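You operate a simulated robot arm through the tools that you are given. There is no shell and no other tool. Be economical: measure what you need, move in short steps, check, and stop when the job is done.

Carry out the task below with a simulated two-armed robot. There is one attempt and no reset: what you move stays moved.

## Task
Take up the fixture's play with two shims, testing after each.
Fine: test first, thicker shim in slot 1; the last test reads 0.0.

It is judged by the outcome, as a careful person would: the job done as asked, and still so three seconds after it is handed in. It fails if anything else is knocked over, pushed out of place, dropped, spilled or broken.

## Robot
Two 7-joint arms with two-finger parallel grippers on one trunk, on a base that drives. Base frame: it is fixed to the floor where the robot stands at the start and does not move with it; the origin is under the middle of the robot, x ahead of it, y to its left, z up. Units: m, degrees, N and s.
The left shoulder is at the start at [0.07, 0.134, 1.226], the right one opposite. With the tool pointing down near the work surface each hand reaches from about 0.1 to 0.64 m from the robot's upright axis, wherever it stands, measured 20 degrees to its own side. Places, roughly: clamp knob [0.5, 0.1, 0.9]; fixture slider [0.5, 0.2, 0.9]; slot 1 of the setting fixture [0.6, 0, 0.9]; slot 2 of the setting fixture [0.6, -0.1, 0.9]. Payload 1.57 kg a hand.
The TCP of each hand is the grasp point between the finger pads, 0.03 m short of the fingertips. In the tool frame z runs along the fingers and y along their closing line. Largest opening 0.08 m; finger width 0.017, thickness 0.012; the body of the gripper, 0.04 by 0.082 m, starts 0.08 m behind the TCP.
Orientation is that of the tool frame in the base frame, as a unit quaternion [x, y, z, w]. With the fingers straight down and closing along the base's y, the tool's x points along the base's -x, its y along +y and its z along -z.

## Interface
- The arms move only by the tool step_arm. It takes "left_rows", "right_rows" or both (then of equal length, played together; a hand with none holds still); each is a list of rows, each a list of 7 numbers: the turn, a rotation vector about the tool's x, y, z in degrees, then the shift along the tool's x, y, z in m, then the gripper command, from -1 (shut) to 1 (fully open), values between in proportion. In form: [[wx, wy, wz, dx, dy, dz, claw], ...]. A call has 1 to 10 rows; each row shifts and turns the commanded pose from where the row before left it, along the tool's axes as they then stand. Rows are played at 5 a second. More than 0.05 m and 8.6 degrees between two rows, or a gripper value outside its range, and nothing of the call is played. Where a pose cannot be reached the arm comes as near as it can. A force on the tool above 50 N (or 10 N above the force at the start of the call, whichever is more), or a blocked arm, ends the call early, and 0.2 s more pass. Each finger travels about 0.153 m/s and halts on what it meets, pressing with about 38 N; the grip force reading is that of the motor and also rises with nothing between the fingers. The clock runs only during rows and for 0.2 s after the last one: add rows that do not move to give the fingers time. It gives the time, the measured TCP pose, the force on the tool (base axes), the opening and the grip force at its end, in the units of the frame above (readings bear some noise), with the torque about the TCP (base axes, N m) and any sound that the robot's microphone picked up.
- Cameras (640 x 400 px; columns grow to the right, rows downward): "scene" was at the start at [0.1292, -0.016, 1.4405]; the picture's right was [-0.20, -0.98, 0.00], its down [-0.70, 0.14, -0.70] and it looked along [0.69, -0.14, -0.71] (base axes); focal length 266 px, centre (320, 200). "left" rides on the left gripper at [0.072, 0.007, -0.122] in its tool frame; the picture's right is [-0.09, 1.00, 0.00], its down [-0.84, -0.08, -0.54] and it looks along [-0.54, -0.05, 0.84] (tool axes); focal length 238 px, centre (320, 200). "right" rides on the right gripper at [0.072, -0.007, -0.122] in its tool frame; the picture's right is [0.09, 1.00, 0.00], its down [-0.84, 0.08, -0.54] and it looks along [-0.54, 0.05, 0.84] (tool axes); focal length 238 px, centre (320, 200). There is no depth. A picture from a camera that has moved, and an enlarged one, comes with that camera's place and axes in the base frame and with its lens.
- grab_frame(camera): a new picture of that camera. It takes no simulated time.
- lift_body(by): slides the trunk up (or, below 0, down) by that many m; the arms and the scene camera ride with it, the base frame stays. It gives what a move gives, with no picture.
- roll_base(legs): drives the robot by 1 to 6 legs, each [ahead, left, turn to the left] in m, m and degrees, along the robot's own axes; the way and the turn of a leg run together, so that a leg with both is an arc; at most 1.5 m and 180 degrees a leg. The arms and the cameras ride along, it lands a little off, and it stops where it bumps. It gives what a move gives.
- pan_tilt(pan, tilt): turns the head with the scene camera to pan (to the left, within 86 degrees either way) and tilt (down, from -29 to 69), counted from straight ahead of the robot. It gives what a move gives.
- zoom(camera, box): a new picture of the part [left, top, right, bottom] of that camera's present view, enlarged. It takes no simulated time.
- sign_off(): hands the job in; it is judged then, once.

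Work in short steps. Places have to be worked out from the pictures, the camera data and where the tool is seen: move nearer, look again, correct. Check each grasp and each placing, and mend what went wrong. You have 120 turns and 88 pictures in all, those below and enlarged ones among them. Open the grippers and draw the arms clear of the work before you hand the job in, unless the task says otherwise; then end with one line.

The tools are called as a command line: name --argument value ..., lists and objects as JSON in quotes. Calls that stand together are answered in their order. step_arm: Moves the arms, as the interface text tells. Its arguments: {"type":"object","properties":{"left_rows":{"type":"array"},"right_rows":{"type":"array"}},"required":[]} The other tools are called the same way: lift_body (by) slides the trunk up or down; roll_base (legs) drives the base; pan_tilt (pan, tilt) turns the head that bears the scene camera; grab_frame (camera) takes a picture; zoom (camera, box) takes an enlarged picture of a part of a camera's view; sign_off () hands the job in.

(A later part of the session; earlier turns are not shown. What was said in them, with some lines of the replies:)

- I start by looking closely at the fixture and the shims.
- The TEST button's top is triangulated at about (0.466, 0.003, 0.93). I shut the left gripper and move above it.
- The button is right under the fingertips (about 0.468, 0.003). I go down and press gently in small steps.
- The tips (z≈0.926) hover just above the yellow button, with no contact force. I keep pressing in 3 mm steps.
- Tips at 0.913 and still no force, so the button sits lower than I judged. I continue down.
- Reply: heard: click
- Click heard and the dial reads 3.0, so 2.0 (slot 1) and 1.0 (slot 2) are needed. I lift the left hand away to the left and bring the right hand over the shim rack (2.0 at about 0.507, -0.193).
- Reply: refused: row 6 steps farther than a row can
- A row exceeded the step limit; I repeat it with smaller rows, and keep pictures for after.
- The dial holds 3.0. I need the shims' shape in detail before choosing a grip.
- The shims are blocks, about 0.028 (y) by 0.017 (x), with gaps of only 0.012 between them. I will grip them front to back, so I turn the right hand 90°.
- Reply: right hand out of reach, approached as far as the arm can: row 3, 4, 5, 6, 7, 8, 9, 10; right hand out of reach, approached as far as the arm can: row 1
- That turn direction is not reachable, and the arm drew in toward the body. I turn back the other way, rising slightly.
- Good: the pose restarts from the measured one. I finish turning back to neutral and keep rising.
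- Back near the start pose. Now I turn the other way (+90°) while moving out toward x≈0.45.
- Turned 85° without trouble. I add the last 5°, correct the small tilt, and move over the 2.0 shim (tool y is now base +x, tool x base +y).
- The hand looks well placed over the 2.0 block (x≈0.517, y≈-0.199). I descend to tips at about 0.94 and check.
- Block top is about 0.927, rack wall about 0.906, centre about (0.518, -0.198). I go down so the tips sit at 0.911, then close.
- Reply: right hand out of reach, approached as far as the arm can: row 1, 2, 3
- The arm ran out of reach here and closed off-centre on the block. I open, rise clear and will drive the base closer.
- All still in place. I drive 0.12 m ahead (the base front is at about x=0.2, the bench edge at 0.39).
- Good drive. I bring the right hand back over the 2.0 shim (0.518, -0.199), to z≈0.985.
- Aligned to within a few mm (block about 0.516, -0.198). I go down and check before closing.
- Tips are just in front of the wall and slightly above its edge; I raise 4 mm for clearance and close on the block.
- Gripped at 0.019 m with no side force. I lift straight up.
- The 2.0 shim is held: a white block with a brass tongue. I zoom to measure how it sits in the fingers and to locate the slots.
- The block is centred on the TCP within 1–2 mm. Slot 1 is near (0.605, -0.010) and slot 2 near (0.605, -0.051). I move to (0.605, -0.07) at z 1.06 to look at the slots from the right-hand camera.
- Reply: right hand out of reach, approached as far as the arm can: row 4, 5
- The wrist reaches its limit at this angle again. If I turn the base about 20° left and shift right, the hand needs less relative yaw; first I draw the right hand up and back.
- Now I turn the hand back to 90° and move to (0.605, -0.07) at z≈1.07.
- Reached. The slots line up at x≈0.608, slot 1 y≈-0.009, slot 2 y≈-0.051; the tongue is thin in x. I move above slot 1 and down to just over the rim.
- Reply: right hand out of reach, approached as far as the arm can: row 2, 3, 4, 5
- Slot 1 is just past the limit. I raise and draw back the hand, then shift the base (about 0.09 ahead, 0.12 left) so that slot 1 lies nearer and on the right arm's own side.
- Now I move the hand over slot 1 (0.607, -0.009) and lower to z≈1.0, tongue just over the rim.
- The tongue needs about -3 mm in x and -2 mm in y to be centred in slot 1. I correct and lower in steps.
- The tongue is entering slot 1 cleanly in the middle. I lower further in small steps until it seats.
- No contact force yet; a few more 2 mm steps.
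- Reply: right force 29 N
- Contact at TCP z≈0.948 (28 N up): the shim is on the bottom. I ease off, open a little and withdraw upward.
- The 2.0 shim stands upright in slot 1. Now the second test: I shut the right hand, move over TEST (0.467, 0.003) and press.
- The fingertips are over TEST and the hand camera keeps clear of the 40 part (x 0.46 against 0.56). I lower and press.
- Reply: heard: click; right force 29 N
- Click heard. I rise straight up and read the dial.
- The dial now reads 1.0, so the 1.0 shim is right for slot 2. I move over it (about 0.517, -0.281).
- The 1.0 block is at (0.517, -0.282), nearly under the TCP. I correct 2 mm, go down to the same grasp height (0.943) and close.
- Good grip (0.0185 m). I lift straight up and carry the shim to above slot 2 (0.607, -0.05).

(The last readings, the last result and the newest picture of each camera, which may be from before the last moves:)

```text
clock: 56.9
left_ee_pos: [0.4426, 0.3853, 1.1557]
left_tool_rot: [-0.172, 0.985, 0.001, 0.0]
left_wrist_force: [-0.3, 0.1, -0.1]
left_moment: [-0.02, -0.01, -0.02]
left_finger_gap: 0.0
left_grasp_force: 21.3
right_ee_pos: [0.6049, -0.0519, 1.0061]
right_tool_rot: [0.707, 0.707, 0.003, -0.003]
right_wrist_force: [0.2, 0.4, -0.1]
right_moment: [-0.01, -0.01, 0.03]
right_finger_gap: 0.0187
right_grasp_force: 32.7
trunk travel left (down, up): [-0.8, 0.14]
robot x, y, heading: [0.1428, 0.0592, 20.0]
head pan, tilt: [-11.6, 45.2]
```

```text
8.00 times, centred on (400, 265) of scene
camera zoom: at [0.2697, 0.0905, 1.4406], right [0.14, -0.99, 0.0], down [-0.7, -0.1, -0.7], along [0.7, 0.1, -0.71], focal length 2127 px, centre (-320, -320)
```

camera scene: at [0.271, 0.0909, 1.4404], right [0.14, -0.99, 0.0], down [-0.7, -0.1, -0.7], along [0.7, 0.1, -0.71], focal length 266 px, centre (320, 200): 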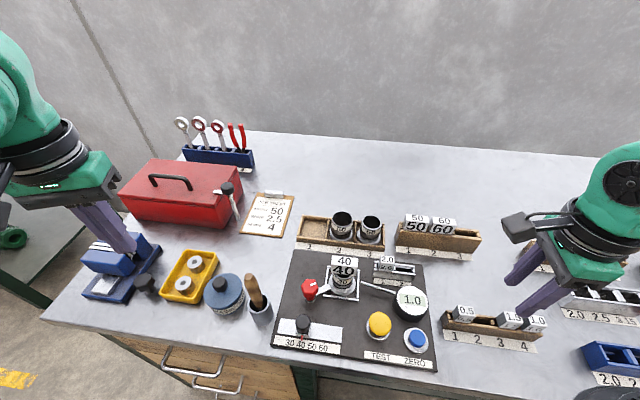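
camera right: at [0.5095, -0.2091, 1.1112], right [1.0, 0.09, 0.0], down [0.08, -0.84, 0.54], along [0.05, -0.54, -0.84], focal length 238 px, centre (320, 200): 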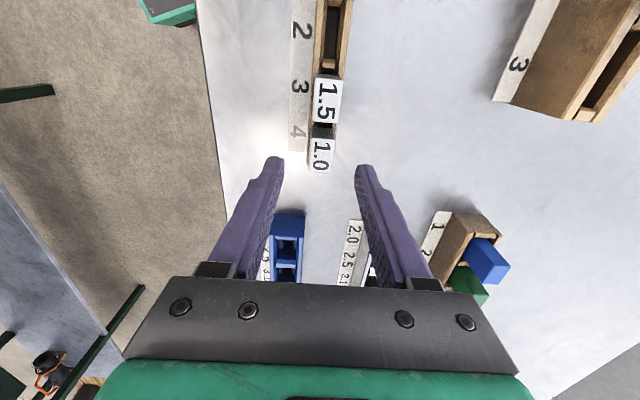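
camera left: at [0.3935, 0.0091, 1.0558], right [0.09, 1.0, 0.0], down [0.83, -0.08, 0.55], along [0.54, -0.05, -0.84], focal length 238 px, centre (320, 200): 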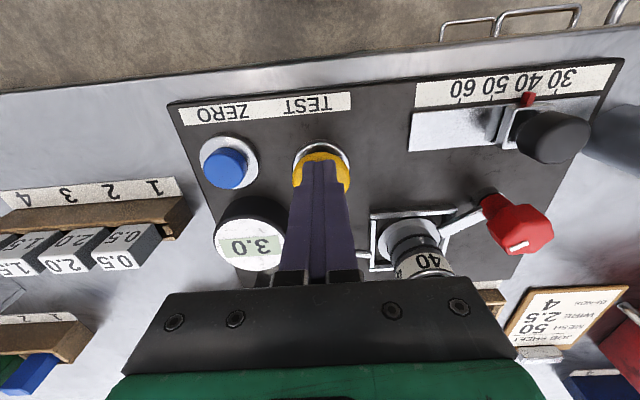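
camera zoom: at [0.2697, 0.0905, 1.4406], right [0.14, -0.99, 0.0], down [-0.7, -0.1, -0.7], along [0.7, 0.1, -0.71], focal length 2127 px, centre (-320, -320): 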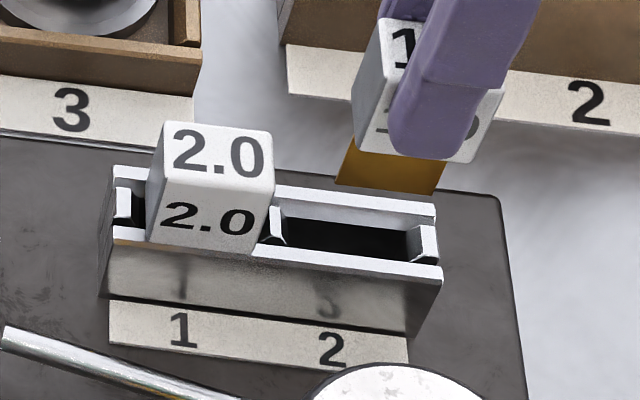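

The tongue needs about +4 mm in y and +2 mm in x to be centred in slot 2. I correct, lower partway and check.

step_arm --right_rows '[[0, 0, 0, 0.004, 0.0022, 0, -1], [0, 0, 0, 0, 0, 0.01, -1], [0, 0, 0, 0, 0, 0.01, -1], [0, 0, 0, 0, 0, 0.011, -1], [0, 0, 0, 0, 0, 0, -1]]'

zoom --camera "right" --box '[260, 90, 380, 210]'

zoom --camera "scene" --box '[360, 240, 440, 290]'

```text
clock: 58.1
left_ee_pos: [0.4421, 0.3858, 1.1559]
left_tool_rot: [-0.172, 0.985, 0.0, 0.0]
left_wrist_force: [-0.8, 1.0, 0.4]
left_moment: [0.01, -0.03, 0.0]
left_finger_gap: 0.0
left_grasp_force: 21.3
right_ee_pos: [0.6091, -0.0463, 0.9754]
right_tool_rot: [0.707, 0.707, 0.002, -0.001]
right_wrist_force: [0.3, 0.5, -0.6]
right_moment: [0.0, 0.0, 0.01]
right_finger_gap: 0.0189
right_grasp_force: 33.0
trunk travel left (down, up): [-0.8, 0.14]
robot x, y, heading: [0.1428, 0.0616, 19.7]
head pan, tilt: [-11.6, 45.2]
```

```text
3.33 times, centred on (320, 150) of right
camera zoom: at [0.6021, 0.0242, 1.0971], right [1.0, 0.09, 0.0], down [0.08, -0.84, 0.54], along [0.05, -0.53, -0.84], focal length 794 px, centre (320, 367)
```

zoom: 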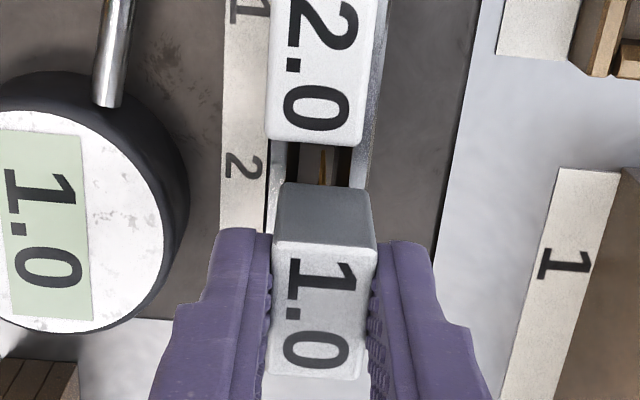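

```text
8.00 times, centred on (400, 265) of scene
camera zoom: at [0.2703, 0.0909, 1.4405], right [0.14, -0.99, 0.0], down [-0.7, -0.1, -0.7], along [0.7, 0.1, -0.71], focal length 2127 px, centre (-320, -320)
```

zoom: 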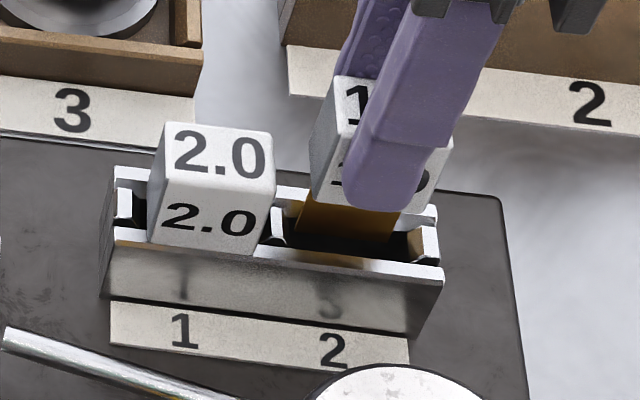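

The tongue is inside slot 2 with room on both sides. I lower to seat it.

step_arm --right_rows '[[0, 0, 0, 0, 0, 0.008, -1], [0, 0, 0, 0, 0, 0.008, -1], [0, 0, 0, 0, 0, 0.005, -1], [0, 0, 0, 0, 0, 0.003, -1], [0, 0, 0, 0, 0, 0.002, -1], [0, 0, 0, 0, 0, 0.002, -1], [0, 0, 0, 0, 0, 0, -1]]'

zoom --camera "scene" --box '[360, 240, 440, 290]'

```text
clock: 59.7
left_ee_pos: [0.4405, 0.3861, 1.1566]
left_tool_rot: [-0.173, 0.985, 0.0, 0.001]
left_wrist_force: [-0.2, 0.3, 0.8]
left_moment: [0.0, -0.01, -0.01]
left_finger_gap: 0.0002
left_grasp_force: 21.5
right_ee_pos: [0.6071, -0.047, 0.95]
right_tool_rot: [0.707, 0.707, 0.005, -0.001]
right_wrist_force: [5.9, -4.8, 25.8]
right_moment: [-0.26, -0.14, 0.02]
right_finger_gap: 0.0189
right_grasp_force: 32.9
trunk travel left (down, up): [-0.8, 0.14]
robot x, y, heading: [0.1422, 0.0645, 20.1]
head pan, tilt: [-11.6, 45.2]
```

```text
8.00 times, centred on (400, 265) of scene
camera zoom: at [0.2677, 0.0903, 1.4411], right [0.14, -0.99, 0.0], down [-0.7, -0.1, -0.71], along [0.7, 0.1, -0.71], focal length 2127 px, centre (-320, -320)
```

zoom: 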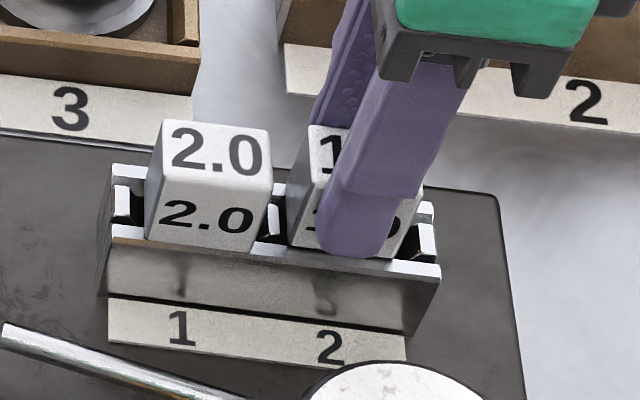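

It has bottomed (26 N) at the same depth as the first. I ease off, open a little and withdraw upward.

step_arm --right_rows '[[0, 0, 0, 0, 0, -0.002, -1], [0, 0, 0, 0, 0, 0, -0.3], [0, 0, 0, 0, 0, 0, -0.1], [0, 0, 0, 0, 0, -0.02, -0.1], [0, 0, 0, 0, 0, -0.03, -0.1], [0, 0, 0, 0, 0, -0.04, -0.1], [0, 0, 0, 0, 0, -0.045, -0.1], [0, 0, 0, 0, 0, -0.02, -1], [0, 0, 0, 0, 0, 0, -1]]'

zoom --camera "scene" --box '[340, 230, 440, 300]'

```text
clock: 61.7
left_ee_pos: [0.4432, 0.3863, 1.1551]
left_tool_rot: [-0.172, 0.985, 0.0, 0.0]
left_wrist_force: [0.1, -0.6, 0.1]
left_moment: [-0.01, -0.04, 0.01]
left_finger_gap: 0.0
left_grasp_force: 21.6
right_ee_pos: [0.6081, -0.0482, 1.1047]
right_tool_rot: [0.708, 0.707, 0.002, -0.003]
right_wrist_force: [-0.2, 0.3, -0.4]
right_moment: [-0.02, -0.03, 0.0]
right_finger_gap: 0.0
right_grasp_force: 21.1
trunk travel left (down, up): [-0.8, 0.14]
robot x, y, heading: [0.1446, 0.0611, 20.0]
head pan, tilt: [-11.6, 45.2]
```

```text
5.71 times, centred on (390, 265) of scene
camera zoom: at [0.2708, 0.091, 1.4405], right [0.14, -0.99, 0.0], down [-0.7, -0.1, -0.7], along [0.7, 0.1, -0.71], focal length 1519 px, centre (-80, -171)
```

zoom: 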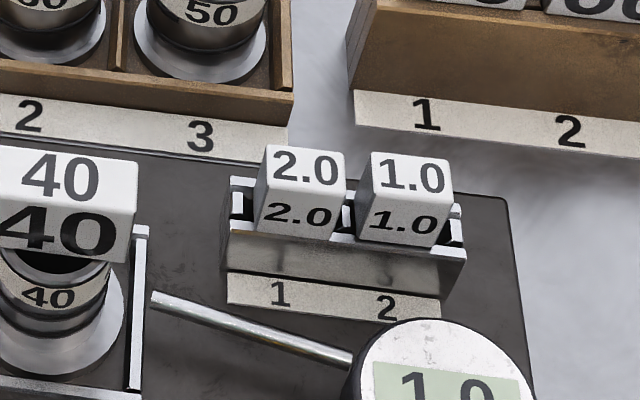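

Both shims are seated. Now the last test: I move over TEST (0.467, 0.003) and down to just above it.

step_arm --right_rows '[[0, 0, 0, 0.01, -0.04, 0, -1], [0, 0, 0, 0.01, -0.04, 0, -1], [0, 0, 0, 0.016, -0.04, 0, -1], [0, 0, 0, 0.015, -0.021, 0, -1], [0, 0, 0, 0, 0, 0.045, -1], [0, 0, 0, 0, 0, 0.045, -1], [0, 0, 0, 0, 0, 0.04, -1], [0, 0, 0, 0, 0, 0.02, -1], [0, 0, 0, 0, 0, 0, -1]]'

```text
clock: 63.7
left_ee_pos: [0.442, 0.3858, 1.1565]
left_tool_rot: [-0.173, 0.985, 0.0, 0.0]
left_wrist_force: [0.4, 0.2, 0.4]
left_moment: [-0.03, 0.0, -0.01]
left_finger_gap: 0.0001
left_grasp_force: 21.1
right_ee_pos: [0.4652, 0.0045, 0.9551]
right_tool_rot: [0.707, 0.707, 0.002, -0.002]
right_wrist_force: [-0.6, -0.2, 1.1]
right_moment: [-0.03, -0.03, 0.02]
right_finger_gap: 0.0002
right_grasp_force: 21.0
trunk travel left (down, up): [-0.8, 0.14]
robot x, y, heading: [0.1455, 0.0603, 19.9]
head pan, tilt: [-11.6, 45.2]
```

In place just above the button; I press it as before.

step_arm --right_rows '[[0, 0, 0, -0.001, 0.001, 0.01, -1], [0, 0, 0, 0, 0, 0.004, -1], [0, 0, 0, 0, 0, 0.004, -1], [0, 0, 0, 0, 0, 0.004, -1], [0, 0, 0, 0, 0, 0.002, -1], [0, 0, 0, 0, 0, 0, -1]]'

```text
clock: 65.1
left_ee_pos: [0.4409, 0.3858, 1.1558]
left_tool_rot: [-0.173, 0.985, 0.0, 0.0]
left_wrist_force: [-0.1, 0.2, 0.0]
left_moment: [-0.04, -0.02, -0.01]
left_finger_gap: 0.0
left_grasp_force: 21.1
right_ee_pos: [0.4661, 0.0033, 0.9322]
right_tool_rot: [0.707, 0.707, 0.005, -0.003]
right_wrist_force: [4.0, -2.3, 27.9]
right_moment: [-0.09, -0.37, -0.01]
right_finger_gap: 0.0
right_grasp_force: 20.8
trunk travel left (down, up): [-0.8, 0.14]
robot x, y, heading: [0.1468, 0.0633, 19.8]
head pan, tilt: [-11.6, 45.2]
heard: click
```

Click heard. I rise, move the hand away to the right, open both grippers and read the dial.

step_arm --right_rows '[[0, 0, 0, 0, 0, -0.02, -1], [0, 0, 0, 0, 0, -0.04, -1], [0, 0, 0, 0, 0, -0.045, -1], [0, 0, 0, 0, 0, -0.045, -1], [0, 0, 0, -0.04, -0.02, -0.02, -0.1], [0, 0, 0, -0.04, -0.02, -0.02, 0.5], [0, 0, 0, -0.04, -0.02, -0.02, 1], [0, 0, 0, -0.04, -0.02, 0, 1], [0, 0, 0, 0, 0, 0, 1]]' --left_rows '[[0, 0, 0, 0, 0, 0, -1], [0, 0, 0, 0, 0, -0.02, -1], [0, 0, 0, 0.02, 0, -0.02, 0], [0, 0, 0, 0.02, 0, -0.02, 0.5], [0, 0, 0, 0.02, 0, 0, 1], [0, 0, 0, 0.02, 0, 0, 1], [0, 0, 0, 0, 0, 0, 1], [0, 0, 0, 0, 0, 0, 1], [0, 0, 0, 0, 0, 0, 1]]'

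grab_frame --camera "scene"

zoom --camera "scene" --box '[270, 230, 450, 370]'

```text
clock: 67.1
left_ee_pos: [0.3661, 0.359, 1.2165]
left_tool_rot: [-0.173, 0.985, 0.0, 0.001]
left_wrist_force: [-0.2, 0.5, 1.0]
left_moment: [-0.02, -0.03, 0.02]
left_finger_gap: 0.0801
left_grasp_force: 0.1
right_ee_pos: [0.4021, -0.1282, 1.1423]
right_tool_rot: [0.707, 0.708, 0.001, -0.002]
right_wrist_force: [-0.2, 0.8, 0.3]
right_moment: [0.0, 0.0, -0.01]
right_finger_gap: 0.0802
right_grasp_force: 0.1
right hand out of reach, approached as far as the arm can: row 8
trunk travel left (down, up): [-0.8, 0.14]
robot x, y, heading: [0.1425, 0.0604, 20.0]
head pan, tilt: [-11.6, 45.2]
```

```text
21 pictures are left
camera scene: at [0.2691, 0.0915, 1.4406], right [0.14, -0.99, 0.0], down [-0.7, -0.1, -0.7], along [0.7, 0.1, -0.71], focal length 266 px, centre (320, 200)
```

scene: 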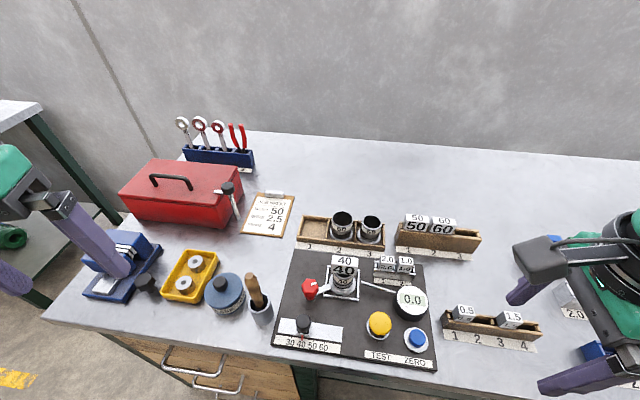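

```text
2.86 times, centred on (360, 300) of scene
camera zoom: at [0.2691, 0.0915, 1.4406], right [0.14, -0.99, 0.0], down [-0.7, -0.1, -0.7], along [0.7, 0.1, -0.71], focal length 760 px, centre (206, -86)
```

zoom: 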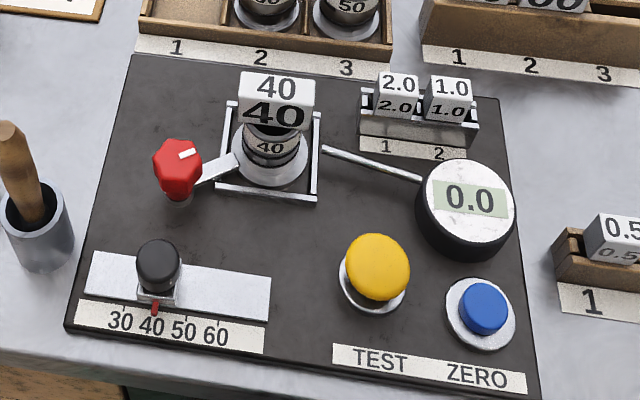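

The dial reads 0.0 after the last test, with 2.0 in slot 1 and 1.0 in slot 2. Nothing else has moved, and both hands are open and clear, so I hand in.

sign_off

```text
The job is handed in.
```

The fixture's play is taken up: the first test read 3.0, then 1.0 with the 2.0 shim in slot 1, and the last test read 0.0 with the 1.0 shim in slot 2.
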